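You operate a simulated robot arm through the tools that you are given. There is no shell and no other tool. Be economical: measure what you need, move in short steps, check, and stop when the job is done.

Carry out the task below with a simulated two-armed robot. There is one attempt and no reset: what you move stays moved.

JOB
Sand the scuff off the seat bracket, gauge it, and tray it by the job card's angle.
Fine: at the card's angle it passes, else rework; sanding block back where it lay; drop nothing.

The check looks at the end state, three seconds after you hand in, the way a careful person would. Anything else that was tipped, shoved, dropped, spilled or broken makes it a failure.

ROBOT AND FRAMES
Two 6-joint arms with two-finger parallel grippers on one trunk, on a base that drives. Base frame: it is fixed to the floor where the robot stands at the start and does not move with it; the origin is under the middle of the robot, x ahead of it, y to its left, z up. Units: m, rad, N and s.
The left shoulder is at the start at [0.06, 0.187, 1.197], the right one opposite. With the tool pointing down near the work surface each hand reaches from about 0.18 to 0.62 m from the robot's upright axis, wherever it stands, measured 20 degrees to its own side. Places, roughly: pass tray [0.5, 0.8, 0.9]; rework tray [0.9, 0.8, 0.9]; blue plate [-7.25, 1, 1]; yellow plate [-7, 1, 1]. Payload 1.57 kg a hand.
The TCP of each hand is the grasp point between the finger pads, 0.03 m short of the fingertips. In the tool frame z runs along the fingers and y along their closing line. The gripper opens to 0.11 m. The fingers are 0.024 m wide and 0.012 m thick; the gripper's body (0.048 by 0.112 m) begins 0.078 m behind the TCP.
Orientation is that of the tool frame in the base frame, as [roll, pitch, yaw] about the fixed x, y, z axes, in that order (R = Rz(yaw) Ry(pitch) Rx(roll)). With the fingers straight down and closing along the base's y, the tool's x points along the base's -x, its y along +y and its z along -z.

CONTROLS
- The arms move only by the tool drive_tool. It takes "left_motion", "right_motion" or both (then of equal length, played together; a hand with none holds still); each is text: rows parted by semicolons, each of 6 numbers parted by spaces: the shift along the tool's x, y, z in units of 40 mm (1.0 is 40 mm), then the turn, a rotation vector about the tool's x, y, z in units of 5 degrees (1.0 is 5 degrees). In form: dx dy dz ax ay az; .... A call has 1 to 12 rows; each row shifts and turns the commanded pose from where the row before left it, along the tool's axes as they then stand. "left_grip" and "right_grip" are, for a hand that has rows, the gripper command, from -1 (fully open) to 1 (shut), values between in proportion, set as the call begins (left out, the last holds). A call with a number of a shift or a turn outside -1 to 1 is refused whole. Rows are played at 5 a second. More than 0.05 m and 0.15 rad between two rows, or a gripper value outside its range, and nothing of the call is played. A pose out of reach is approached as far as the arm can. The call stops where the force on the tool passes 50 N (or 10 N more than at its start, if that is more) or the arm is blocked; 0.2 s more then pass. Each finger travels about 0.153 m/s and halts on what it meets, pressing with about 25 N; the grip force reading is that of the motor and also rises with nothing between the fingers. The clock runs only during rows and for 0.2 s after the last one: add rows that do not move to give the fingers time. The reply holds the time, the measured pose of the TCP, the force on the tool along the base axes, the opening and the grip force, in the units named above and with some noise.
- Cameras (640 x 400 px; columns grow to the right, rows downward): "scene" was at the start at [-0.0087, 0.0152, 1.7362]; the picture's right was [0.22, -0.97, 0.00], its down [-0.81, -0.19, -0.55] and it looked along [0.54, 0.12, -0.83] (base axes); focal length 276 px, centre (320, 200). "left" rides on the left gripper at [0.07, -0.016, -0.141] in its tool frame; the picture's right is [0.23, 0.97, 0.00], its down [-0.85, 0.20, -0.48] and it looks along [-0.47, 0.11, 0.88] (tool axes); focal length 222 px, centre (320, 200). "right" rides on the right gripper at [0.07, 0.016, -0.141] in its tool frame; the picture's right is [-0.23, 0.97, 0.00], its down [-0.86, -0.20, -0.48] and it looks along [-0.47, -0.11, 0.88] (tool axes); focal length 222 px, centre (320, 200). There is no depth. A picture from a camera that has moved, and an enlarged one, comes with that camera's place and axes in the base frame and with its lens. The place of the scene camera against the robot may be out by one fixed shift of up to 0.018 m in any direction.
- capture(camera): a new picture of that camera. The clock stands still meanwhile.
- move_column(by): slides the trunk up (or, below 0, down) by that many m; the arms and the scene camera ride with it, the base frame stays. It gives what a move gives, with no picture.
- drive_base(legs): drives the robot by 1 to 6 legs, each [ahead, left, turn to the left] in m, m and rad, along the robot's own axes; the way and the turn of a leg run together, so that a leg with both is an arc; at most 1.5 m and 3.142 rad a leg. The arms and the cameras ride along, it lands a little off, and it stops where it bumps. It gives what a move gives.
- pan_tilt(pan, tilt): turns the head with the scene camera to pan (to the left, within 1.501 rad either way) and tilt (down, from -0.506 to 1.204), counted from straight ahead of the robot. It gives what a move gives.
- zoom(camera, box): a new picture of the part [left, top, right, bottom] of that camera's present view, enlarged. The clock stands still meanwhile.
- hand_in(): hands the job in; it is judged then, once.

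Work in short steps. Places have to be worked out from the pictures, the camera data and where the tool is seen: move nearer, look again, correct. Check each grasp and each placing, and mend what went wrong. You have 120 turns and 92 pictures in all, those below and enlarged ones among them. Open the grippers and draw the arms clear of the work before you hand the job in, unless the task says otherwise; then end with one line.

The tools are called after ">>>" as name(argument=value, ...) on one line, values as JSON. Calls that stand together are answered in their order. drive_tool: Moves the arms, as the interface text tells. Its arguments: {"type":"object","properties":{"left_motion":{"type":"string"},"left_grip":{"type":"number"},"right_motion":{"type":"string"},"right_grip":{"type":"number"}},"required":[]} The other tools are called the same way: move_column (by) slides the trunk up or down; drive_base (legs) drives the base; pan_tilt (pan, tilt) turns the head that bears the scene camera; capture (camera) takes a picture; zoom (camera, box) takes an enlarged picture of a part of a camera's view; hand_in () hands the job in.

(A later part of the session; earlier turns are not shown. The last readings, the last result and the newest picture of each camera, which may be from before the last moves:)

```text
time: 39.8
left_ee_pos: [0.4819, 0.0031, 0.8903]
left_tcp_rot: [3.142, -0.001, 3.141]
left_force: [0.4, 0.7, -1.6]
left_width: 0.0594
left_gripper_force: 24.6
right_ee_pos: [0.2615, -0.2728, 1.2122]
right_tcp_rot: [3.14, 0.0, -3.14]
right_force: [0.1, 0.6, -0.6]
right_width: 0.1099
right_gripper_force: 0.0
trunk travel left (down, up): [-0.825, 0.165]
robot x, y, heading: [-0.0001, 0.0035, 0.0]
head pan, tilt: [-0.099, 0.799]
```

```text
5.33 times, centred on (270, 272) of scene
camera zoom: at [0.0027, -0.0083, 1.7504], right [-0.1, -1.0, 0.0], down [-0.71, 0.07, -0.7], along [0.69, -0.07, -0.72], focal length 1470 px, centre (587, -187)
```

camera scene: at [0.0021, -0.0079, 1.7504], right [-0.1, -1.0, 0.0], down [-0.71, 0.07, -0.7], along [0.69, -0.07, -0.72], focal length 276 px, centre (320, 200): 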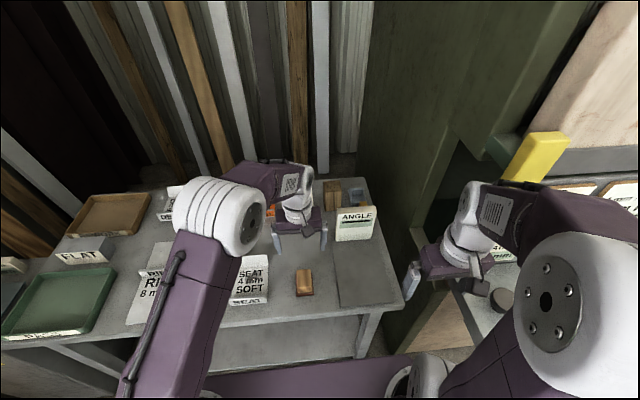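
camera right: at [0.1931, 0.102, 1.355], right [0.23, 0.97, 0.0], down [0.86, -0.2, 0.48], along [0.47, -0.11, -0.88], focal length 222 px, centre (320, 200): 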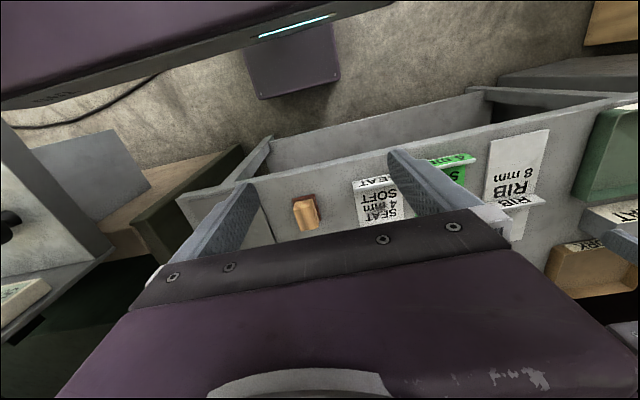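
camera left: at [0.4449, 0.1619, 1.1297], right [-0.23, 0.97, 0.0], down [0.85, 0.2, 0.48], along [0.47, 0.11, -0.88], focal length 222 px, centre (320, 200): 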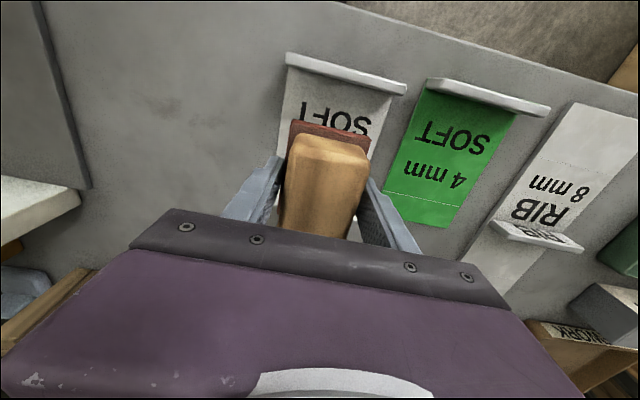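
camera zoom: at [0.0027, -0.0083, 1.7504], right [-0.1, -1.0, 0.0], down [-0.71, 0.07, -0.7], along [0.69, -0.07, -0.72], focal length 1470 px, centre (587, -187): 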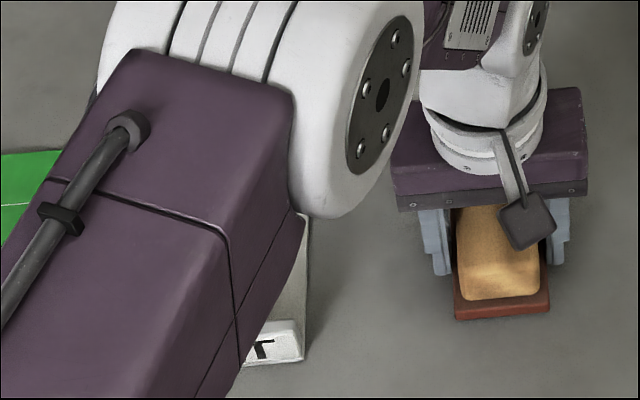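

Compared with the original picture the block is ~2.5 mm to the left; correct, lower 8 mm and release.

>>> drive_tool(left_motion="0 -0.065 0.1 0 0 0;0 0 0.1 0 0 0;0 0 0 0 0 0")

>>> drive_tool(left_motion="0 0 0 0 0 0;0 0 0 0 0 0;0 0 0 0 0 0;0 0 -1 0 0 0;0 0 -1 0 0 0;0 0 -1 0 0 0;-1 0 0 0 0 0;-1 0 0 0 0 0;0 1 0 0 0 0;0 1 0 0 0 0;0 0 0 0 0 0", left_grip=-1)

>>> zoom(camera="scene", box=[220, 235, 320, 310])

```text
time: 40.6
left_ee_pos: [0.4805, 0.0005, 0.8819]
left_tcp_rot: [3.141, 0.002, -3.141]
left_force: [0.0, 0.4, 0.6]
left_width: 0.0591
left_gripper_force: 25.1
right_ee_pos: [0.2622, -0.2719, 1.2133]
right_tcp_rot: [-3.141, -0.001, 3.141]
right_force: [0.2, 0.7, -0.2]
right_width: 0.1099
right_gripper_force: 0.1
trunk travel left (down, up): [-0.825, 0.165]
robot x, y, heading: [-0.0031, 0.0013, 0.001]
head pan, tilt: [-0.099, 0.799]
```

```text
time: 43.0
left_ee_pos: [0.5601, 0.0796, 1.001]
left_tcp_rot: [3.14, 0.001, -3.141]
left_force: [0.4, -0.3, 0.0]
left_width: 0.1098
left_gripper_force: 0.1
right_ee_pos: [0.262, -0.2745, 1.2118]
right_tcp_rot: [-3.14, 0.0, -3.141]
right_force: [0.3, 0.2, -0.3]
right_width: 0.1099
right_gripper_force: 0.1
trunk travel left (down, up): [-0.825, 0.165]
robot x, y, heading: [-0.0023, -0.0031, 0.003]
head pan, tilt: [-0.099, 0.799]
```

```text
5.33 times, centred on (270, 272) of scene
camera zoom: at [0.0039, -0.0098, 1.7503], right [-0.1, -0.99, 0.0], down [-0.71, 0.07, -0.7], along [0.69, -0.07, -0.72], focal length 1470 px, centre (587, -187)
```

zoom: 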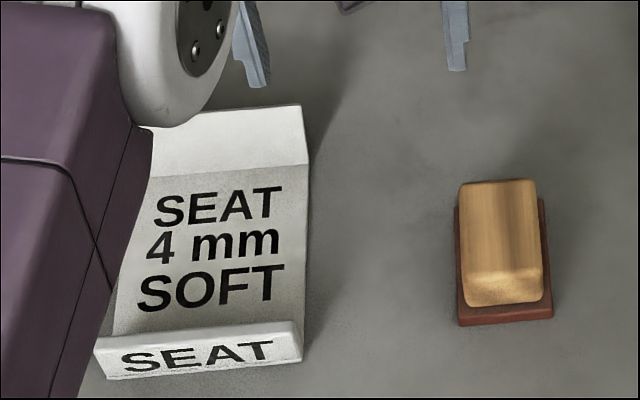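

Block is back exactly; bracket undisturbed. The plate is wider than the gripper, so it must be held at the lip or flap with fingers closing along x. I'll turn the left hand 90° above the bracket's near lip.

>>> drive_tool(left_motion="0 0.8 0 0 0 1;0 0.8 0 0 0 1;0 0.8 0 0 0 1;0 0 -0.5 0 0 1;0 0 -0.5 0 0 1;0 0 -0.5 0 0 1;0 0 0 0 0 1;0 0 0 0 0 1;0 0 0 0 0 1;0 0 0 0 0 1")

>>> drive_tool(left_motion="0 0 0 0 0 1;0 0 0 0 0 1;0 0 0 0 0 1;0 0 0 0 0 1;0 0 0 0 0 1;0 0 0 0 0 1;0 0 0 0 0 1;0 0 0 0 0 1;0 0 0 0 0 0")

>>> capture(camera="left")

>>> capture(camera="scene")

```text
time: 45.2
left_ee_pos: [0.5695, 0.1751, 1.062]
left_tcp_rot: [-3.142, 0.001, 2.267]
left_force: [0.0, -1.0, -0.4]
left_width: 0.1101
left_gripper_force: 0.0
right_ee_pos: [0.2618, -0.2736, 1.213]
right_tcp_rot: [3.14, 0.0, -3.141]
right_force: [0.1, -0.1, -0.3]
right_width: 0.1101
right_gripper_force: 0.1
trunk travel left (down, up): [-0.825, 0.165]
robot x, y, heading: [-0.0001, 0.003, 0.001]
head pan, tilt: [-0.099, 0.799]
```

```text
time: 47.2
left_ee_pos: [0.5696, 0.1761, 1.0607]
left_tcp_rot: [-3.141, -0.001, 1.57]
left_force: [0.2, 0.6, -0.3]
left_width: 0.11
left_gripper_force: 0.0
right_ee_pos: [0.2607, -0.2737, 1.2139]
right_tcp_rot: [3.141, 0.001, -3.141]
right_force: [0.3, 0.0, 0.2]
right_width: 0.1101
right_gripper_force: 0.1
trunk travel left (down, up): [-0.825, 0.165]
robot x, y, heading: [-0.003, 0.0016, 0.005]
head pan, tilt: [-0.099, 0.799]
```

```text
54 pictures are left
camera left: at [0.5543, 0.2445, 1.2037], right [0.97, 0.23, 0.0], down [0.2, -0.86, 0.48], along [0.11, -0.47, -0.88], focal length 222 px, centre (320, 200)
```

left: 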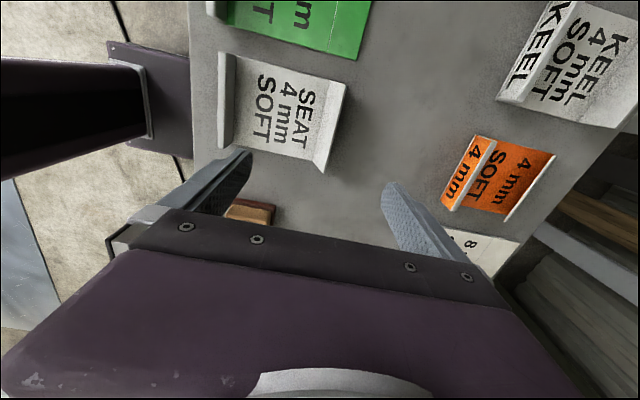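

```text
53 pictures are left
camera scene: at [0.0028, -0.0085, 1.7503], right [-0.1, -1.0, 0.0], down [-0.71, 0.07, -0.7], along [0.69, -0.07, -0.72], focal length 276 px, centre (320, 200)
```

scene: 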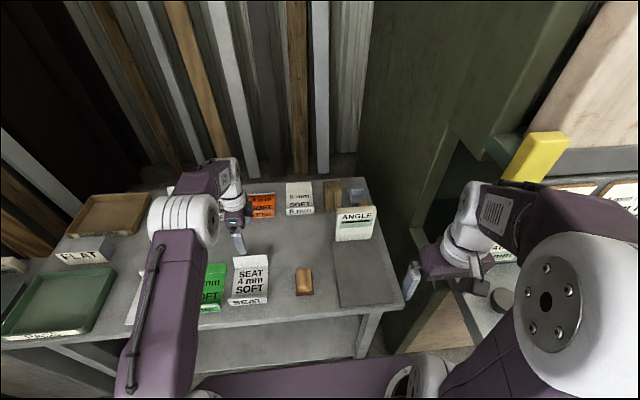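

Good side view. Zoom on the bracket for geometry.

>>> zoom(camera="left", box=[200, 40, 360, 180])

```text
2.86 times, centred on (280, 110) of left
camera zoom: at [0.5543, 0.2445, 1.2037], right [0.97, 0.23, 0.0], down [0.2, -0.86, 0.48], along [0.11, -0.47, -0.88], focal length 635 px, centre (434, 457)
```

zoom: 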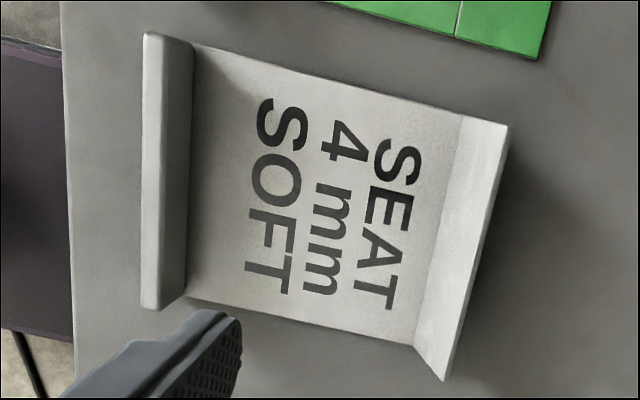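

Plate spans x 0.44–0.57, y 0.128–0.243; flap leans ~20° outward. I'll try the pre-grasp for the flap: tilt 20°, partly closed, TCP at about (0.606, 0.185, 0.96), to test reach.

>>> drive_tool(left_motion="0.22 0 0 1 0 0;0 0 0 1 0 0;0 0 0 1 0 0;0 0 0 1 0 0;0 0 0 0 0 0", left_grip=0.34)

>>> drive_tool(left_motion="0 0.9 0 0 0 0;0 0.7 0.7 0 0 0;0 0.2 0.9 0 0 0;0 0 0 0 0 0")

>>> capture(camera="left")

```text
time: 48.4
left_ee_pos: [0.5203, 0.1856, 1.0636]
left_tcp_rot: [-2.799, -0.001, 1.57]
left_force: [0.1, 0.0, -0.2]
left_width: 0.0362
left_gripper_force: 0.1
left hand out of reach, approached as far as the arm can: row 3, 4
right_ee_pos: [0.2629, -0.2725, 1.2126]
right_tcp_rot: [-3.14, -0.001, -3.14]
right_force: [0.0, 0.4, 0.1]
right_width: 0.1101
right_gripper_force: 0.0
trunk travel left (down, up): [-0.825, 0.165]
robot x, y, heading: [-0.0035, -0.0025, -0.005]
head pan, tilt: [-0.099, 0.799]
```

```text
time: 49.4
left_ee_pos: [0.5093, 0.1844, 0.9855]
left_tcp_rot: [-2.796, 0.0, 1.571]
left_force: [-0.2, 0.7, -0.1]
left_width: 0.0366
left_gripper_force: 0.1
left hand out of reach, approached as far as the arm can: row 1, 2
right_ee_pos: [0.2616, -0.2731, 1.2136]
right_tcp_rot: [-3.141, 0.0, 3.14]
right_force: [0.3, 0.3, 0.2]
right_width: 0.1101
right_gripper_force: 0.0
trunk travel left (down, up): [-0.825, 0.165]
robot x, y, heading: [-0.0015, 0.0011, -0.002]
head pan, tilt: [-0.099, 0.799]
```

```text
51 pictures are left
camera left: at [0.5444, 0.2534, 1.1257], right [0.92, 0.23, -0.33], down [0.35, -0.86, 0.38], along [-0.2, -0.47, -0.86], focal length 222 px, centre (320, 200)
```

left: 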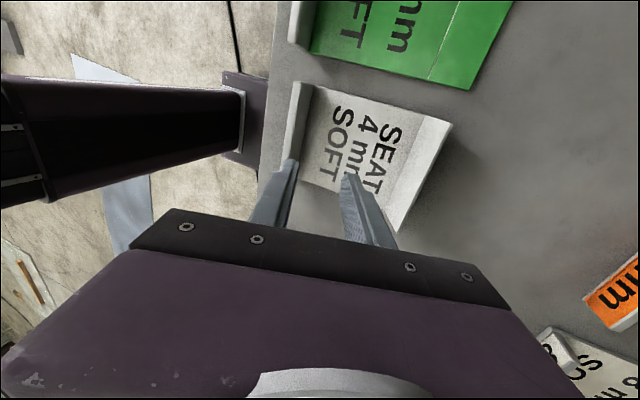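

The flap is out of the arm's reach when tilted, so I'll use the near lip instead. Straighten the tool and go above the lip at x≈0.437.

>>> drive_tool(left_motion="0 0 -0.7 -1 0 0;0 0 0 -1 0 0;0 0 0 -1 0 0;0 0 0 -1 0 0;0 0 0 0 0 0", left_grip=-0.1)

```text
time: 50.6
left_ee_pos: [0.5219, 0.1852, 1.0124]
left_tcp_rot: [3.139, 0.0, 1.57]
left_force: [0.8, -0.2, 0.9]
left_width: 0.0605
left_gripper_force: 0.0
right_ee_pos: [0.2618, -0.2732, 1.2143]
right_tcp_rot: [3.142, 0.0, -3.141]
right_force: [0.7, -0.5, -0.4]
right_width: 0.1102
right_gripper_force: 0.0
trunk travel left (down, up): [-0.825, 0.165]
robot x, y, heading: [-0.0021, 0.0, 0.0]
head pan, tilt: [-0.099, 0.799]
```

Move back to x = 0.437 and down to 0.93, then look.

>>> drive_tool(left_motion="0 -1 0 0 0 0;0 -1 0 0 0 0;0 -0.12 1 0 0 0;0 0 1 0 0 0;0 0 0 0 0 0")

>>> zoom(camera="left", box=[160, 40, 480, 240])

>>> zoom(camera="scene", box=[200, 230, 300, 320])

```text
time: 51.8
left_ee_pos: [0.4337, 0.1862, 0.9318]
left_tcp_rot: [3.141, 0.0, 1.57]
left_force: [0.1, 0.6, -0.1]
left_width: 0.0605
left_gripper_force: 0.2
right_ee_pos: [0.2611, -0.2745, 1.2133]
right_tcp_rot: [3.141, 0.002, 3.142]
right_force: [-0.8, 0.3, -1.0]
right_width: 0.1102
right_gripper_force: 0.0
trunk travel left (down, up): [-0.825, 0.165]
robot x, y, heading: [0.0009, -0.0009, -0.002]
head pan, tilt: [-0.099, 0.799]
```

```text
2.00 times, centred on (320, 140) of left
camera zoom: at [0.4189, 0.2535, 1.0735], right [0.97, 0.23, 0.0], down [0.2, -0.86, 0.48], along [0.11, -0.47, -0.88], focal length 444 px, centre (320, 320)
```

zoom: 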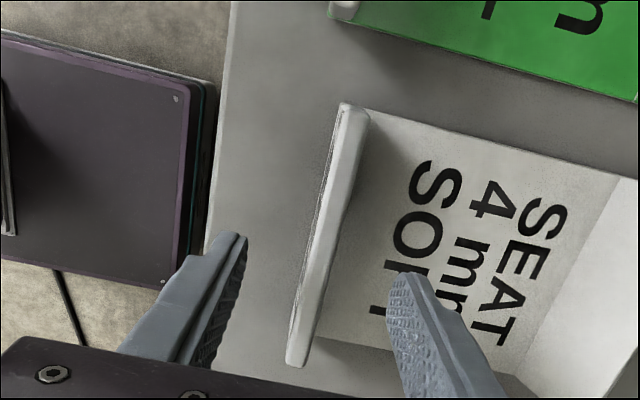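

```text
4.44 times, centred on (250, 275) of scene
camera zoom: at [0.001, -0.0089, 1.7504], right [-0.1, -1.0, 0.0], down [-0.71, 0.07, -0.7], along [0.69, -0.07, -0.72], focal length 1225 px, centre (631, -133)
```

zoom: 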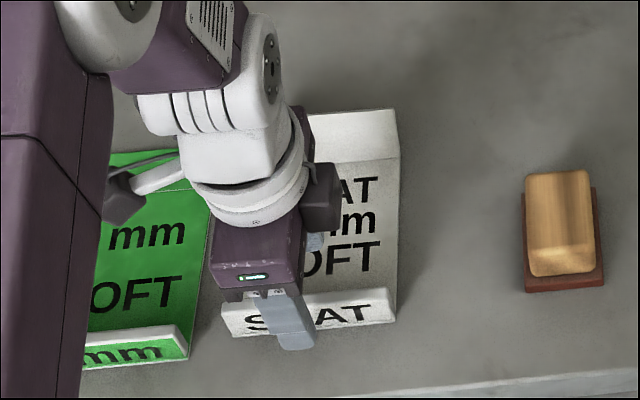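

Lip is centred at x≈0.437 between the fingers. Descend to 0.888 and close.

>>> drive_tool(left_motion="0 0.07 0.7 0 0 0;0 0 0.39 0 0 0;0 0 0 0 0 0")

>>> drive_tool(left_motion="0 0 0 0 0 0;0 0 0 0 0 0;0 0 0 0 0 0;0 0 0 0 0 0", left_grip=1)

>>> drive_tool(left_motion="0 0 -0.1 0 0 0;0 0 -0.1 0 0 0;0 0 -0.1 0 0 0;0 0 0 0 0 0")

>>> zoom(camera="left", box=[160, 40, 480, 240])

>>> zoom(camera="scene", box=[200, 230, 300, 320])

```text
time: 52.6
left_ee_pos: [0.4378, 0.1854, 0.8867]
left_tcp_rot: [-3.141, 0.001, 1.571]
left_force: [0.6, -0.8, -0.3]
left_width: 0.0606
left_gripper_force: 0.1
right_ee_pos: [0.2615, -0.2732, 1.2129]
right_tcp_rot: [-3.141, -0.001, 3.141]
right_force: [0.2, 0.0, 1.2]
right_width: 0.1099
right_gripper_force: 0.0
trunk travel left (down, up): [-0.825, 0.165]
robot x, y, heading: [-0.0003, -0.0016, 0.003]
head pan, tilt: [-0.099, 0.799]
```

```text
time: 53.6
left_ee_pos: [0.4389, 0.185, 0.887]
left_tcp_rot: [3.14, 0.001, 1.571]
left_force: [1.1, 0.8, 0.3]
left_width: 0.0106
left_gripper_force: 24.3
right_ee_pos: [0.2615, -0.2737, 1.2133]
right_tcp_rot: [-3.141, 0.001, 3.141]
right_force: [0.3, 0.8, 0.0]
right_width: 0.1099
right_gripper_force: 0.0
trunk travel left (down, up): [-0.825, 0.165]
robot x, y, heading: [-0.0009, -0.0011, 0.001]
head pan, tilt: [-0.099, 0.799]
```

```text
time: 54.6
left_ee_pos: [0.4399, 0.1848, 0.9]
left_tcp_rot: [-3.141, -0.003, 1.57]
left_force: [0.1, -0.4, -3.3]
left_width: 0.0108
left_gripper_force: 24.5
right_ee_pos: [0.2621, -0.2732, 1.2128]
right_tcp_rot: [3.141, 0.001, -3.141]
right_force: [0.2, 0.4, -0.3]
right_width: 0.1097
right_gripper_force: 0.0
trunk travel left (down, up): [-0.825, 0.165]
robot x, y, heading: [-0.0009, 0.0028, -0.003]
head pan, tilt: [-0.099, 0.799]
```

```text
2.00 times, centred on (320, 140) of left
camera zoom: at [0.4248, 0.2534, 1.0425], right [0.97, 0.23, 0.0], down [0.2, -0.86, 0.48], along [0.11, -0.47, -0.88], focal length 444 px, centre (320, 320)
```

zoom: 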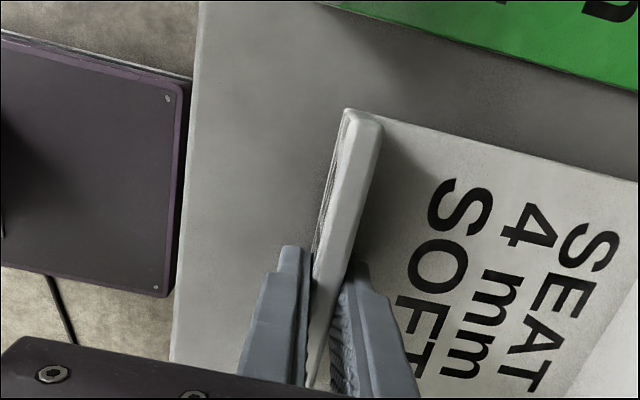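

```text
4.44 times, centred on (250, 275) of scene
camera zoom: at [0.0035, -0.0083, 1.7503], right [-0.1, -1.0, 0.0], down [-0.71, 0.07, -0.7], along [0.69, -0.07, -0.72], focal length 1225 px, centre (631, -133)
```

zoom: 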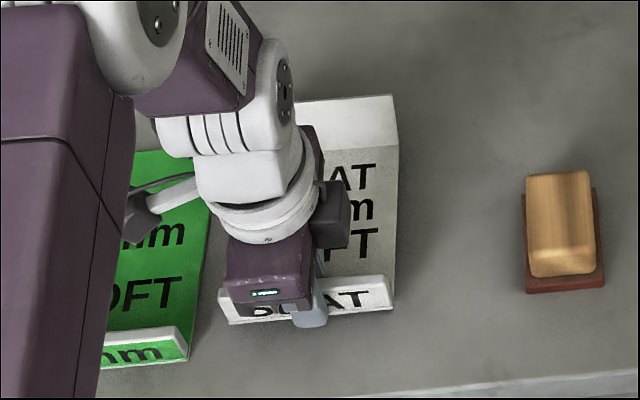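

Held level, weight ≈0.33 kg. Raise to z≈0.98 while moving the right hand up out of the way.

>>> drive_tool(left_motion="0 0 -0.5 0 0 0;0 0 -0.5 0 0 0;0 0 -0.5 0 0 0;0 0 -0.5 0 0 0;0 0 0 0 0 0", right_motion="0 0 -1 0 0 0;0 0 -1 0 0 0;0 0 -1 0 0 0;0.8 0 0 0 0 0;0 0 0 0 0 0")

>>> capture(camera="scene")

```text
time: 55.8
left_ee_pos: [0.4396, 0.1858, 0.9796]
left_tcp_rot: [3.141, 0.0, 1.57]
left_force: [-0.3, 0.0, -4.1]
left_width: 0.0107
left_gripper_force: 25.1
right_ee_pos: [0.2363, -0.2782, 1.3333]
right_tcp_rot: [-3.14, -0.002, -3.141]
right_force: [0.3, 0.3, 1.2]
right_width: 0.1099
right_gripper_force: 0.0
right hand out of reach, approached as far as the arm can: row 4
trunk travel left (down, up): [-0.825, 0.165]
robot x, y, heading: [-0.0039, 0.002, 0.003]
head pan, tilt: [-0.099, 0.799]
```

```text
46 pictures are left
camera scene: at [0.004, -0.0084, 1.7503], right [-0.1, -1.0, 0.0], down [-0.71, 0.07, -0.7], along [0.69, -0.07, -0.72], focal length 276 px, centre (320, 200)
```

scene: 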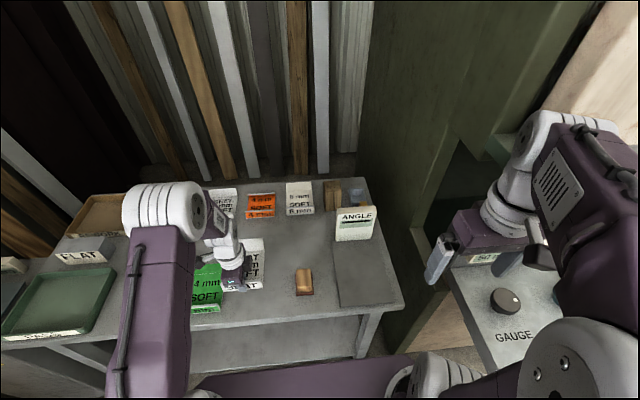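

Carry the bracket across to the pad at y≈-0.185, keeping z 0.98.

>>> drive_tool(left_motion="-1 0 0 0 0 0;-1 0 0 0 0 0;-1 0 0 0 0 0;-1 0 0 0 0 0;-1 0 0 0 0 0;-1 0 0 0 0 0;-1 -0.1 0 0 0 0;-1 -0.1 0 0 0 0;-1 -0.05 0 0 0 0;-0.3 0 0 0 0 0;0 0 0 0 0 0")

>>> zoom(camera="scene", box=[240, 160, 440, 320])

>>> capture(camera="left")

```text
time: 58.2
left_ee_pos: [0.4293, -0.1842, 0.9791]
left_tcp_rot: [3.141, -0.001, 1.571]
left_force: [-0.1, -0.1, -4.3]
left_width: 0.0109
left_gripper_force: 24.9
right_ee_pos: [0.2355, -0.279, 1.3335]
right_tcp_rot: [3.14, -0.003, 3.141]
right_force: [-0.1, 0.1, 0.6]
right_width: 0.1102
right_gripper_force: 0.0
trunk travel left (down, up): [-0.825, 0.165]
robot x, y, heading: [0.0006, -0.0024, -0.001]
head pan, tilt: [-0.099, 0.799]
```

```text
2.50 times, centred on (340, 240) of scene
camera zoom: at [0.0033, -0.0084, 1.7503], right [-0.1, -1.0, 0.0], down [-0.71, 0.07, -0.7], along [0.69, -0.07, -0.72], focal length 689 px, centre (270, 100)
```

zoom: 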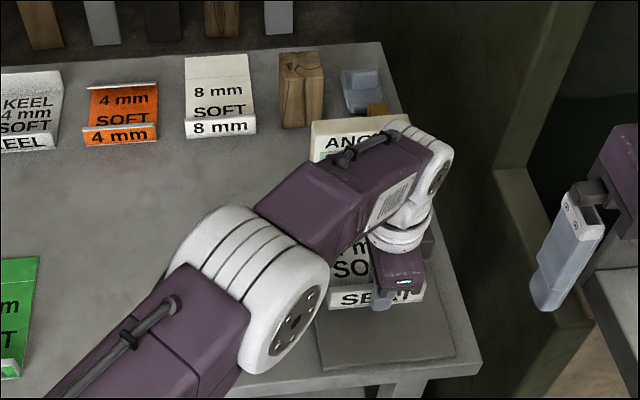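

```text
44 pictures are left
camera left: at [0.4151, -0.1166, 1.1204], right [0.97, 0.23, 0.0], down [0.2, -0.86, 0.48], along [0.11, -0.47, -0.88], focal length 222 px, centre (320, 200)
```

left: 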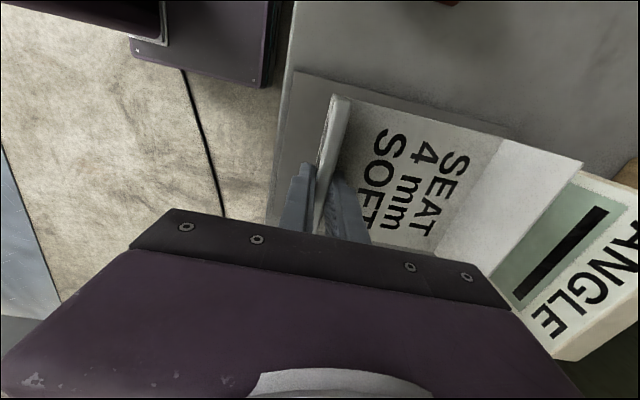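

Bracket is over the pad with room to the readout. Lower toward it and feel for contact.

>>> drive_tool(left_motion="0 0 0.7 0 0 0;0 0 0.7 0 0 0;0 0 0.45 0 0 0;0 0 0 0 0 0")

>>> drive_tool(left_motion="0 0 0.08 0 0 0;0 0 0 0 0 0")

>>> drive_tool(left_motion="0 0 0.08 0 0 0;0 0 0 0 0 0")

```text
time: 59.2
left_ee_pos: [0.4269, -0.1822, 0.907]
left_tcp_rot: [-3.14, -0.002, 1.57]
left_force: [-1.1, -0.6, -3.2]
left_width: 0.0107
left_gripper_force: 24.8
left hand out of reach, approached as far as the arm can: row 3
right_ee_pos: [0.2348, -0.2796, 1.3332]
right_tcp_rot: [3.139, -0.002, -3.141]
right_force: [0.5, 0.7, -0.6]
right_width: 0.11
right_gripper_force: 0.1
trunk travel left (down, up): [-0.825, 0.165]
robot x, y, heading: [0.0036, 0.0011, 0.003]
head pan, tilt: [-0.099, 0.799]
```

```text
time: 59.8
left_ee_pos: [0.4257, -0.1807, 0.9032]
left_tcp_rot: [3.141, -0.001, 1.571]
left_force: [1.3, 0.2, -3.9]
left_width: 0.0107
left_gripper_force: 25.1
right_ee_pos: [0.236, -0.2795, 1.3336]
right_tcp_rot: [3.14, -0.002, -3.141]
right_force: [-0.1, 0.3, 0.1]
right_width: 0.11
right_gripper_force: 0.0
trunk travel left (down, up): [-0.825, 0.165]
robot x, y, heading: [0.0001, 0.0017, 0.0]
head pan, tilt: [-0.099, 0.799]
```

```text
time: 60.4
left_ee_pos: [0.4259, -0.1803, 0.9006]
left_tcp_rot: [3.142, 0.0, 1.571]
left_force: [0.0, -0.2, -4.0]
left_width: 0.0105
left_gripper_force: 24.7
right_ee_pos: [0.2358, -0.2804, 1.3339]
right_tcp_rot: [3.14, -0.001, -3.141]
right_force: [0.6, -0.3, 0.3]
right_width: 0.1101
right_gripper_force: 0.0
trunk travel left (down, up): [-0.825, 0.165]
robot x, y, heading: [-0.0003, -0.0008, -0.001]
head pan, tilt: [-0.099, 0.799]
```

The arm is at its reach limit; I'll finish lowering with the trunk in small steps.

>>> move_column(by=-0.006)

>>> zoom(camera="left", box=[220, 40, 640, 380])

```text
time: 60.9
left_ee_pos: [0.4256, -0.1821, 0.8977]
left_tcp_rot: [3.138, 0.002, 1.57]
left_force: [-0.5, 2.7, 13.4]
left_width: 0.0108
left_gripper_force: 25.6
right_ee_pos: [0.2343, -0.2789, 1.3272]
right_tcp_rot: [-3.141, 0.0, -3.141]
right_force: [0.4, -0.7, 0.3]
right_width: 0.11
right_gripper_force: 0.0
trunk travel left (down, up): [-0.819, 0.171]
robot x, y, heading: [-0.0011, 0.0029, 0.001]
head pan, tilt: [-0.099, 0.799]
```

```text
1.18 times, centred on (430, 210) of left
camera zoom: at [0.4106, -0.1127, 1.0392], right [0.97, 0.23, 0.0], down [0.2, -0.85, 0.48], along [0.11, -0.47, -0.88], focal length 261 px, centre (191, 188)
```

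zoom: 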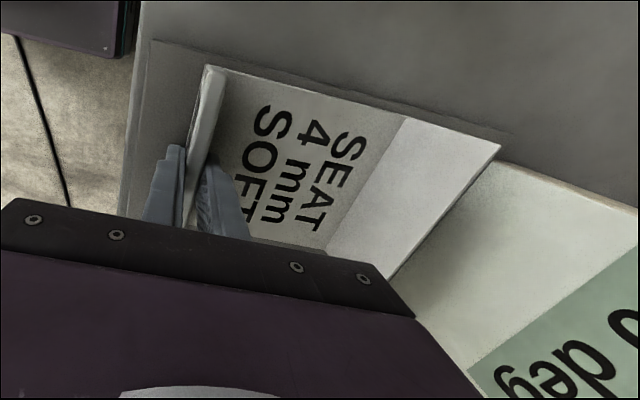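

Contact, and the readout shows a value. Ease the pressure, open, and lift away to read it.

>>> move_column(by=0.002)

>>> drive_tool(left_motion="0 0 0 0 0 0;0 0 0 0 0 0;0 0 -1 0 0 0;0 0 -1 0 0 0;0 0 -1 0 0 0;1 0 0 0 0 0;1 0 0 0 0 0;1 0 0 0 0 0;1 0 0 0 0 0;0 0 0 0 0 0", left_grip=-0.1)

>>> zoom(camera="scene", box=[290, 190, 420, 310])

```text
time: 61.4
left_ee_pos: [0.4263, -0.1822, 0.8977]
left_tcp_rot: [3.14, 0.0, 1.571]
left_force: [1.6, -0.8, 3.2]
left_width: 0.0111
left_gripper_force: 25.3
right_ee_pos: [0.2365, -0.2793, 1.3293]
right_tcp_rot: [3.141, -0.001, 3.141]
right_force: [-0.1, -0.2, 0.0]
right_width: 0.11
right_gripper_force: 0.0
trunk travel left (down, up): [-0.821, 0.169]
robot x, y, heading: [0.0025, -0.0005, 0.003]
head pan, tilt: [-0.099, 0.799]
```

```text
time: 63.6
left_ee_pos: [0.5163, -0.0934, 1.0076]
left_tcp_rot: [-3.138, -0.002, 1.569]
left_force: [-0.1, 0.8, -0.1]
left_width: 0.0604
left_gripper_force: 0.1
left hand out of reach, approached as far as the arm can: row 3, 4, 5, 6, 7, 8, 9
right_ee_pos: [0.2336, -0.2795, 1.3294]
right_tcp_rot: [3.138, -0.001, -3.141]
right_force: [0.7, 0.1, -0.3]
right_width: 0.1102
right_gripper_force: 0.1
trunk travel left (down, up): [-0.821, 0.169]
robot x, y, heading: [0.0027, 0.0032, -0.002]
head pan, tilt: [-0.099, 0.799]
```

```text
3.33 times, centred on (355, 250) of scene
camera zoom: at [0.0026, -0.0091, 1.7463], right [-0.1, -1.0, 0.0], down [-0.71, 0.07, -0.7], along [0.69, -0.07, -0.72], focal length 919 px, centre (203, 33)
```

zoom: 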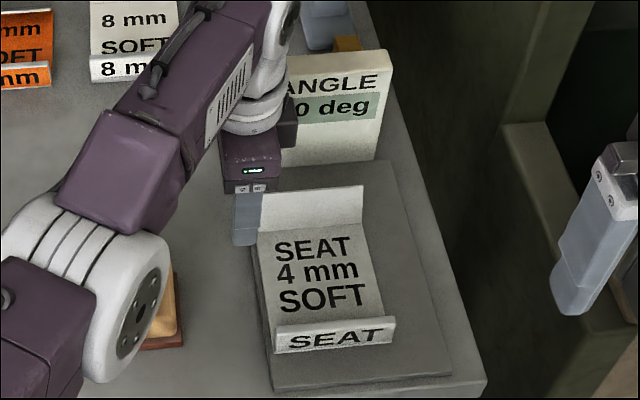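

The hand drifted forward oddly (reach limit), but nothing appears touched. Move it up and left, then re-read.

>>> drive_tool(left_motion="0 0 -1 0 0 0;0.7 -0.7 0 0 0 0;0.7 -0.7 0 0 0 0;1 0 0 0 0 0;1 0 0 0 0 0;1 0 0 0 0 0;0 0 0 0 0 0")

>>> zoom(camera="scene", box=[270, 190, 420, 310])

```text
time: 65.2
left_ee_pos: [0.5681, 0.0128, 1.0462]
left_tcp_rot: [-3.139, -0.001, 1.569]
left_force: [0.3, -0.3, -0.9]
left_width: 0.0604
left_gripper_force: 0.0
left hand out of reach, approached as far as the arm can: row 2, 3, 4, 5, 6
right_ee_pos: [0.235, -0.2798, 1.3287]
right_tcp_rot: [3.14, -0.003, 3.14]
right_force: [0.2, -0.2, 0.4]
right_width: 0.11
right_gripper_force: 0.1
trunk travel left (down, up): [-0.821, 0.169]
robot x, y, heading: [0.0005, 0.0007, 0.0]
head pan, tilt: [-0.099, 0.799]
```

```text
3.33 times, centred on (345, 250) of scene
camera zoom: at [0.0025, -0.0091, 1.7464], right [-0.1, -0.99, 0.0], down [-0.71, 0.07, -0.7], along [0.69, -0.07, -0.72], focal length 919 px, centre (237, 33)
```

zoom: 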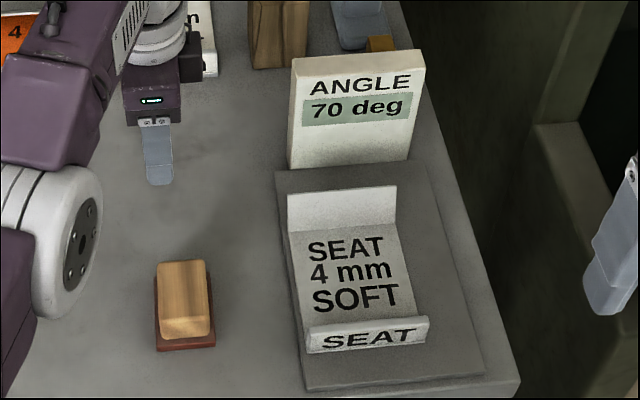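

Readout: 70 deg, matching the card → PASS tray. The pad is at the left arm's limit, so the right hand will bring the bracket back to mid-bench. First retract the left arm clear.

>>> drive_tool(left_motion="0 -1 -0.5 0 0 0;0 -1 -0.5 0 0 0;0 -1 -0.5 0 0 0;1 0 0 0 0 0;1 0 0 0 0 0;1 0 0 0 0 0;1 0 0 0 0 0;1 0 0 0 0 0;1 0 0 0 0 0;1 0 0 0 0 0;1 0 0 0 0 0;0 0 0 0 0 0")

>>> drive_tool(right_motion="-1 0 0 0 0 -1;-1 0 0 0 0 -1;-1 0 0 0 0 -1;0 0 0 0 0 -1;0 0 0 0 0 -1;0 0 0 0 0 -1;0 0 0 0 0 -1;0 0 0 0 0 -1;0 0 0 0 0 -1;0 0 0 0 0 0", right_grip=-0.1)

>>> capture(camera="scene")

```text
time: 67.8
left_ee_pos: [0.5858, 0.3085, 1.0799]
left_tcp_rot: [-3.14, -0.002, 1.572]
left_force: [0.0, -0.9, -1.0]
left_width: 0.0605
left_gripper_force: 0.1
left hand out of reach, approached as far as the arm can: row 1, 2, 3, 4, 5, 6, 7, 11
right_ee_pos: [0.2341, -0.2805, 1.3294]
right_tcp_rot: [3.139, -0.002, -3.141]
right_force: [-0.8, -0.5, 0.6]
right_width: 0.1098
right_gripper_force: 0.0
trunk travel left (down, up): [-0.821, 0.169]
robot x, y, heading: [-0.0006, 0.0008, 0.004]
head pan, tilt: [-0.099, 0.799]
```

```text
time: 70.0
left_ee_pos: [0.5852, 0.3073, 1.0789]
left_tcp_rot: [-3.14, 0.0, 1.569]
left_force: [-0.3, 0.1, -0.8]
left_width: 0.0603
left_gripper_force: 0.1
right_ee_pos: [0.3536, -0.2692, 1.3296]
right_tcp_rot: [3.14, -0.001, -2.355]
right_force: [0.0, -0.6, -0.9]
right_width: 0.0605
right_gripper_force: 0.0
trunk travel left (down, up): [-0.821, 0.169]
robot x, y, heading: [0.0021, -0.0042, -0.0]
head pan, tilt: [-0.099, 0.799]
```

```text
40 pictures are left
camera scene: at [0.0027, -0.0085, 1.7464], right [-0.1, -1.0, 0.0], down [-0.71, 0.07, -0.7], along [0.69, -0.07, -0.72], focal length 276 px, centre (320, 200)
```

scene: 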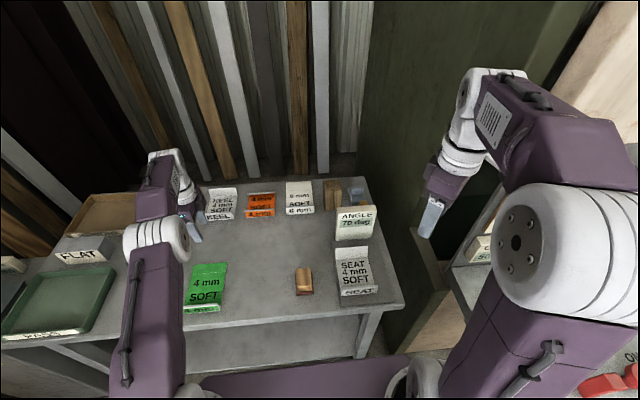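

The left arm lags strangely; test by drawing it back in x with small rows, and finish turning the right hand.

>>> drive_tool(left_motion="0 -1 0 0 0 0;0 -1 0 0 0 0;0 -1 0 0 0 0;0 0 -1 0 0 0;0 0 -1 0 0 0;0 0 0 0 0 0")

>>> drive_tool(right_motion="0 0 0 0 0 -1;0 0 0 0 0 -1;0 0 0 0 0 -1;0 0 0 0 0 -1;0 0 0 0 0 -1;0 0 0 0 0 -1;0 0 0 0 0 -1;0 0 0 0 0 -1;0 0 0 0 0 -1;0 0 1 0 0 0;0 0 1 0 0 0;0 0 0 0 0 0")

```text
time: 71.4
left_ee_pos: [0.4647, 0.3071, 1.1603]
left_tcp_rot: [3.141, 0.0, 1.572]
left_force: [-0.5, 0.2, -0.1]
left_width: 0.0606
left_gripper_force: 0.1
right_ee_pos: [0.3548, -0.2683, 1.3292]
right_tcp_rot: [3.14, -0.002, -2.355]
right_force: [0.4, -1.1, 0.8]
right_width: 0.0605
right_gripper_force: 0.1
trunk travel left (down, up): [-0.821, 0.169]
robot x, y, heading: [0.0026, -0.0016, -0.003]
head pan, tilt: [-0.099, 0.799]
```

```text
time: 74.0
left_ee_pos: [0.4656, 0.3065, 1.1595]
left_tcp_rot: [3.141, 0.001, 1.572]
left_force: [0.0, -0.6, -0.5]
left_width: 0.0606
left_gripper_force: 0.0
right_ee_pos: [0.3541, -0.2681, 1.2509]
right_tcp_rot: [3.141, 0.0, -1.571]
right_force: [-0.5, -0.2, 0.3]
right_width: 0.0604
right_gripper_force: 0.1
trunk travel left (down, up): [-0.821, 0.169]
robot x, y, heading: [0.0006, -0.0043, -0.0]
head pan, tilt: [-0.099, 0.799]
```

Both arms OK now. Bring the right hand over the lip at (0.427, -0.182), z≈0.96, and check.

>>> drive_tool(right_motion="-0.7 -0.6 0 0 0 0;-0.7 -0.6 0 0 0 0;-0.75 -0.62 0 0 0 0;0 0 1 0 0 0;0 0 1 0 0 0;0 0 1 0 0 0;0 0 1 0 0 0;0 0 1 0 0 0;0 0 1 0 0 0;0 0 1 0 0 0;0 0 0.3 0 0 0;0 0 0 0 0 0")

>>> zoom(camera="right", box=[160, 40, 480, 240])

>>> zoom(camera="scene", box=[270, 190, 420, 310])

```text
time: 76.6
left_ee_pos: [0.4655, 0.3063, 1.1595]
left_tcp_rot: [-3.141, 0.001, 1.57]
left_force: [-0.4, -0.1, -0.2]
left_width: 0.0605
left_gripper_force: 0.2
right_ee_pos: [0.4272, -0.1816, 0.956]
right_tcp_rot: [3.14, -0.001, -1.572]
right_force: [0.4, -0.2, 0.0]
right_width: 0.0602
right_gripper_force: 0.0
trunk travel left (down, up): [-0.821, 0.169]
robot x, y, heading: [-0.0023, -0.0022, -0.004]
head pan, tilt: [-0.099, 0.799]
```

```text
2.00 times, centred on (320, 140) of right
camera zoom: at [0.411, -0.2521, 1.0972], right [-0.97, 0.23, 0.0], down [0.2, 0.85, 0.48], along [0.11, 0.47, -0.88], focal length 444 px, centre (320, 320)
```

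zoom: 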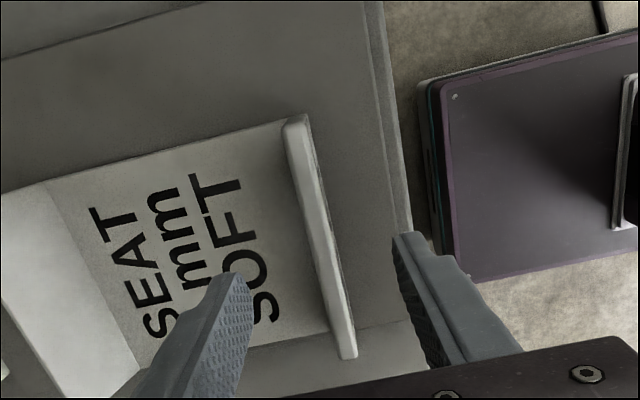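

```text
3.33 times, centred on (345, 250) of scene
camera zoom: at [0.0026, -0.0083, 1.7464], right [-0.1, -1.0, 0.0], down [-0.71, 0.07, -0.7], along [0.69, -0.07, -0.72], focal length 919 px, centre (237, 33)
```

zoom: 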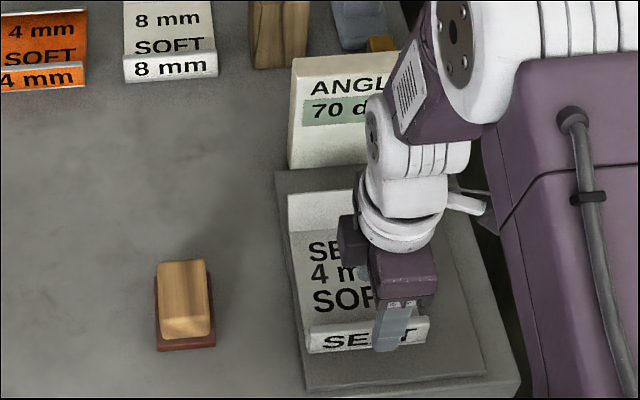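

Lip is centred between the right fingers. Descend to z≈0.898, close, lift slightly.

>>> drive_tool(right_motion="0 0 0.8 0 0 0;0 0 0.64 0 0 0;0 0 0 0 0 0")

>>> drive_tool(right_motion="0 0 0 0 0 0;0 0 0 0 0 0;0 0 0 0 0 0;0 0 0 0 0 0", right_grip=1)

>>> drive_tool(right_motion="0 0 -0.1 0 0 0;0 0 -0.1 0 0 0;0 0 -0.1 0 0 0;0 0 -0.5 0 0 0;0 0 -0.5 0 0 0;0 0 -0.5 0 0 0;0 0 0 0 0 0")

>>> zoom(camera="right", box=[160, 40, 480, 240])

```text
time: 77.4
left_ee_pos: [0.4662, 0.307, 1.1595]
left_tcp_rot: [3.14, 0.0, 1.571]
left_force: [0.2, -0.2, -0.3]
left_width: 0.0604
left_gripper_force: 0.1
right_ee_pos: [0.4268, -0.1825, 0.9002]
right_tcp_rot: [3.14, 0.0, -1.571]
right_force: [0.6, 0.2, 0.7]
right_width: 0.0606
right_gripper_force: 0.0
trunk travel left (down, up): [-0.821, 0.169]
robot x, y, heading: [0.0023, -0.0034, 0.001]
head pan, tilt: [-0.099, 0.799]
```

```text
time: 78.4
left_ee_pos: [0.4657, 0.3062, 1.16]
left_tcp_rot: [3.141, 0.0, 1.57]
left_force: [0.6, -0.2, 0.6]
left_width: 0.0605
left_gripper_force: 0.0
right_ee_pos: [0.4258, -0.1841, 0.8988]
right_tcp_rot: [3.14, -0.001, -1.571]
right_force: [-0.3, -0.7, 0.6]
right_width: 0.0112
right_gripper_force: 25.1
trunk travel left (down, up): [-0.821, 0.169]
robot x, y, heading: [-0.0012, -0.0033, -0.003]
head pan, tilt: [-0.099, 0.799]
```

```text
time: 80.0
left_ee_pos: [0.4669, 0.3052, 1.1594]
left_tcp_rot: [3.141, 0.0, 1.57]
left_force: [0.0, -0.8, 0.6]
left_width: 0.0605
left_gripper_force: 0.0
right_ee_pos: [0.4275, -0.1829, 0.9722]
right_tcp_rot: [3.141, 0.002, -1.57]
right_force: [-0.4, 0.3, -2.8]
right_width: 0.0106
right_gripper_force: 24.9
trunk travel left (down, up): [-0.821, 0.169]
robot x, y, heading: [0.001, -0.0006, -0.002]
head pan, tilt: [-0.099, 0.799]
```

```text
2.00 times, centred on (320, 140) of right
camera zoom: at [0.4118, -0.2527, 1.1135], right [-0.97, 0.23, 0.0], down [0.2, 0.85, 0.48], along [0.11, 0.47, -0.88], focal length 444 px, centre (320, 320)
```

zoom: 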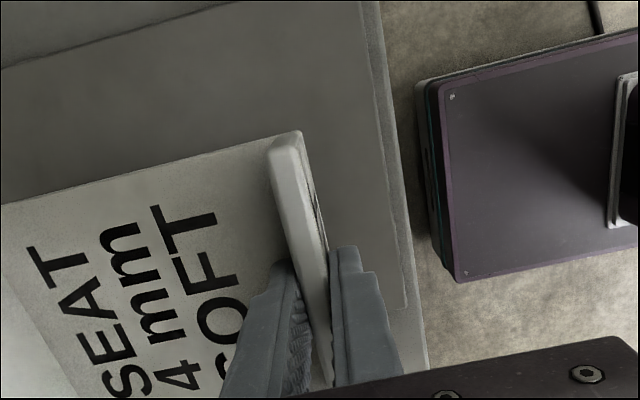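

Held well. Carry to mid-bench (y≈0.125, free space between block and green bracket), while the left hand backs off to y≈0.39.

>>> drive_tool(right_motion="-1 0 0 0 0 0;-1 0 0 0 0 0;-1 0 0 0 0 0;-1 0 0 0 0 0;-1 0 0 0 0 0;-1 0 0 0 0 0;-1 -0.2 0 0 0 0;-0.7 0 0 0 0 0;0 0 0 0 0 0", left_motion="1 0 0 0 0 0;1 0 0 0 0 0;0 0 0 0 0 0;0 0 0 0 0 0;0 0 0 0 0 0;0 0 0 0 0 0;0 0 0 0 0 0;0 0 0 0 0 0;0 0 0 0 0 0")

>>> zoom(camera="scene", box=[180, 210, 340, 320])

>>> capture(camera="right")

```text
time: 82.0
left_ee_pos: [0.4658, 0.3835, 1.1623]
left_tcp_rot: [-3.141, 0.002, 1.572]
left_force: [0.1, -0.1, 0.4]
left_width: 0.0608
left_gripper_force: 0.0
right_ee_pos: [0.4334, 0.1243, 0.9721]
right_tcp_rot: [3.14, 0.0, -1.571]
right_force: [0.5, -0.7, -3.4]
right_width: 0.0107
right_gripper_force: 25.6
trunk travel left (down, up): [-0.821, 0.169]
robot x, y, heading: [-0.0055, -0.0019, 0.001]
head pan, tilt: [-0.099, 0.799]
```

```text
3.64 times, centred on (260, 265) of scene
camera zoom: at [0.0032, -0.0092, 1.7463], right [-0.1, -1.0, 0.0], down [-0.71, 0.07, -0.7], along [0.69, -0.07, -0.72], focal length 1002 px, centre (538, -36)
```

zoom: 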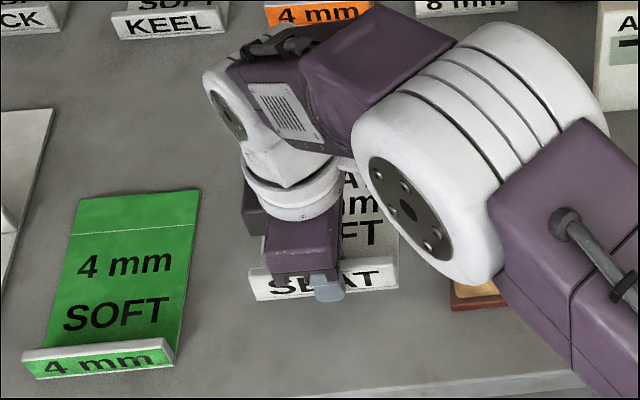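

```text
35 pictures are left
camera right: at [0.4177, 0.0552, 1.1136], right [-0.97, 0.23, 0.0], down [0.2, 0.85, 0.48], along [0.11, 0.47, -0.88], focal length 222 px, centre (320, 200)
```

right: 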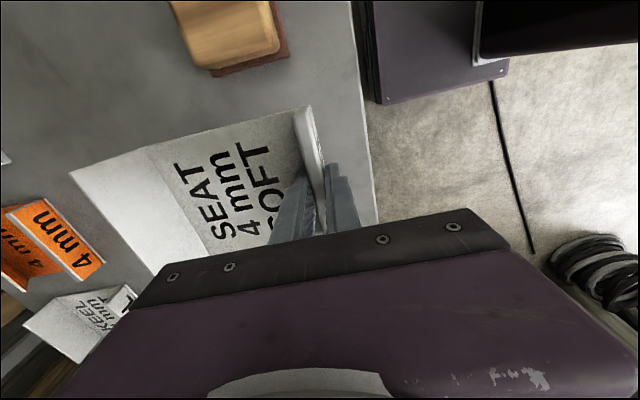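

Space below is free (block ≥3 cm away). Lower to the bench, feel contact, release and lift away.

>>> drive_tool(right_motion="0.2 0 0 0 0 0;0 0 0.7 0 0 0;0 0 0.7 0 0 0;0 0 0.55 0 0 0;0 0 0.1 0 0 0;0 0 0 0 0 0")

```text
time: 83.4
left_ee_pos: [0.4659, 0.386, 1.1624]
left_tcp_rot: [-3.14, 0.0, 1.571]
left_force: [-0.3, 0.0, -0.6]
left_width: 0.0603
left_gripper_force: 0.0
right_ee_pos: [0.4335, 0.1174, 0.8899]
right_tcp_rot: [3.141, 0.002, -1.571]
right_force: [0.5, -0.1, 2.0]
right_width: 0.0106
right_gripper_force: 25.2
trunk travel left (down, up): [-0.821, 0.169]
robot x, y, heading: [-0.0003, 0.0041, -0.0]
head pan, tilt: [-0.099, 0.799]
```

Contact felt. Release, lift straight up and move the right hand back to its side.

>>> drive_tool(right_motion="0 0 0 0 0 0;0 0 0 0 0 0;0 0 -0.7 0 0 0;0 0 -1 0 0 0;0 0 -1 0 0 0;0 0 -1 0 0 0;1 0 0 0 0 0;1 0 0 0 0 0;1 0 0 0 0 0;1 0 0 0 0 0;1 0 0 0 0 0;0 0 0 0 0 0", right_grip=-0.1)

>>> drive_tool(right_motion="1 0 -0.5 0 0 0;1 0 -0.5 0 0 0;1 0 0 0 0 0;1 0.5 0 0 0 0;0 1 0 0 0 0;0 1 0 0 0 0;0 0 0 0 0 0")

>>> capture(camera="scene")

```text
time: 86.0
left_ee_pos: [0.4662, 0.386, 1.1628]
left_tcp_rot: [3.14, 0.0, 1.57]
left_force: [-1.1, 0.2, -0.2]
left_width: 0.0605
left_gripper_force: 0.0
right_ee_pos: [0.4347, -0.0809, 1.0381]
right_tcp_rot: [3.137, -0.001, -1.57]
right_force: [-0.5, -0.7, 0.5]
right_width: 0.0605
right_gripper_force: 0.0
trunk travel left (down, up): [-0.821, 0.169]
robot x, y, heading: [0.0015, -0.0025, 0.0]
head pan, tilt: [-0.099, 0.799]
```

```text
time: 87.6
left_ee_pos: [0.466, 0.3835, 1.1621]
left_tcp_rot: [3.141, 0.0, 1.57]
left_force: [0.9, -0.3, 0.2]
left_width: 0.0605
left_gripper_force: 0.0
right_ee_pos: [0.3351, -0.2451, 1.0771]
right_tcp_rot: [3.14, 0.001, -1.571]
right_force: [0.1, 0.1, -0.2]
right_width: 0.0608
right_gripper_force: 0.1
trunk travel left (down, up): [-0.821, 0.169]
robot x, y, heading: [0.0012, 0.0018, -0.0]
head pan, tilt: [-0.099, 0.799]
```

```text
34 pictures are left
camera scene: at [0.0039, -0.0095, 1.7463], right [-0.1, -0.99, 0.0], down [-0.71, 0.07, -0.7], along [0.69, -0.07, -0.72], focal length 276 px, centre (320, 200)
```

scene: 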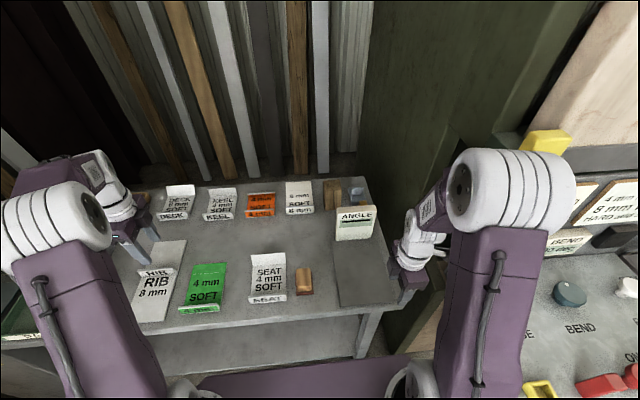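

Bracket rests between green bracket and block. Bring the left hand over its lip (0.434, 0.117).

>>> drive_tool(left_motion="-1 0 0 0 0 0;-1 -0.2 0 0 0 0;-1 -0.2 0 0 0 0;-1 -0.2 0 0 0 0;-1 -0.2 0 0 0 0;-1 0 0 0 0 0;-0.67 0 0.5 0 0 0;0 0 1 0 0 0;0 0 1 0 0 0;0 0 1 0 0 0;0 0 1 0 0 0;0 0 0.9 0 0 0")

>>> zoom(camera="left", box=[160, 40, 480, 240])

```text
time: 90.2
left_ee_pos: [0.4338, 0.1209, 0.9448]
left_tcp_rot: [3.138, -0.002, 1.57]
left_force: [0.5, 0.9, -1.0]
left_width: 0.0606
left_gripper_force: 0.0
right_ee_pos: [0.3353, -0.2433, 1.078]
right_tcp_rot: [3.141, 0.0, -1.571]
right_force: [0.2, -0.3, -0.3]
right_width: 0.0603
right_gripper_force: 0.1
trunk travel left (down, up): [-0.821, 0.169]
robot x, y, heading: [0.0002, 0.003, -0.003]
head pan, tilt: [-0.099, 0.799]
```

```text
2.00 times, centred on (320, 140) of left
camera zoom: at [0.4188, 0.1894, 1.0867], right [0.97, 0.23, 0.0], down [0.2, -0.85, 0.48], along [0.11, -0.47, -0.88], focal length 444 px, centre (320, 320)
```

zoom: 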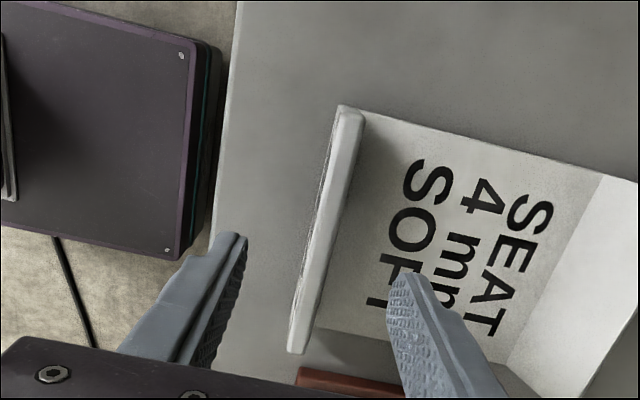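

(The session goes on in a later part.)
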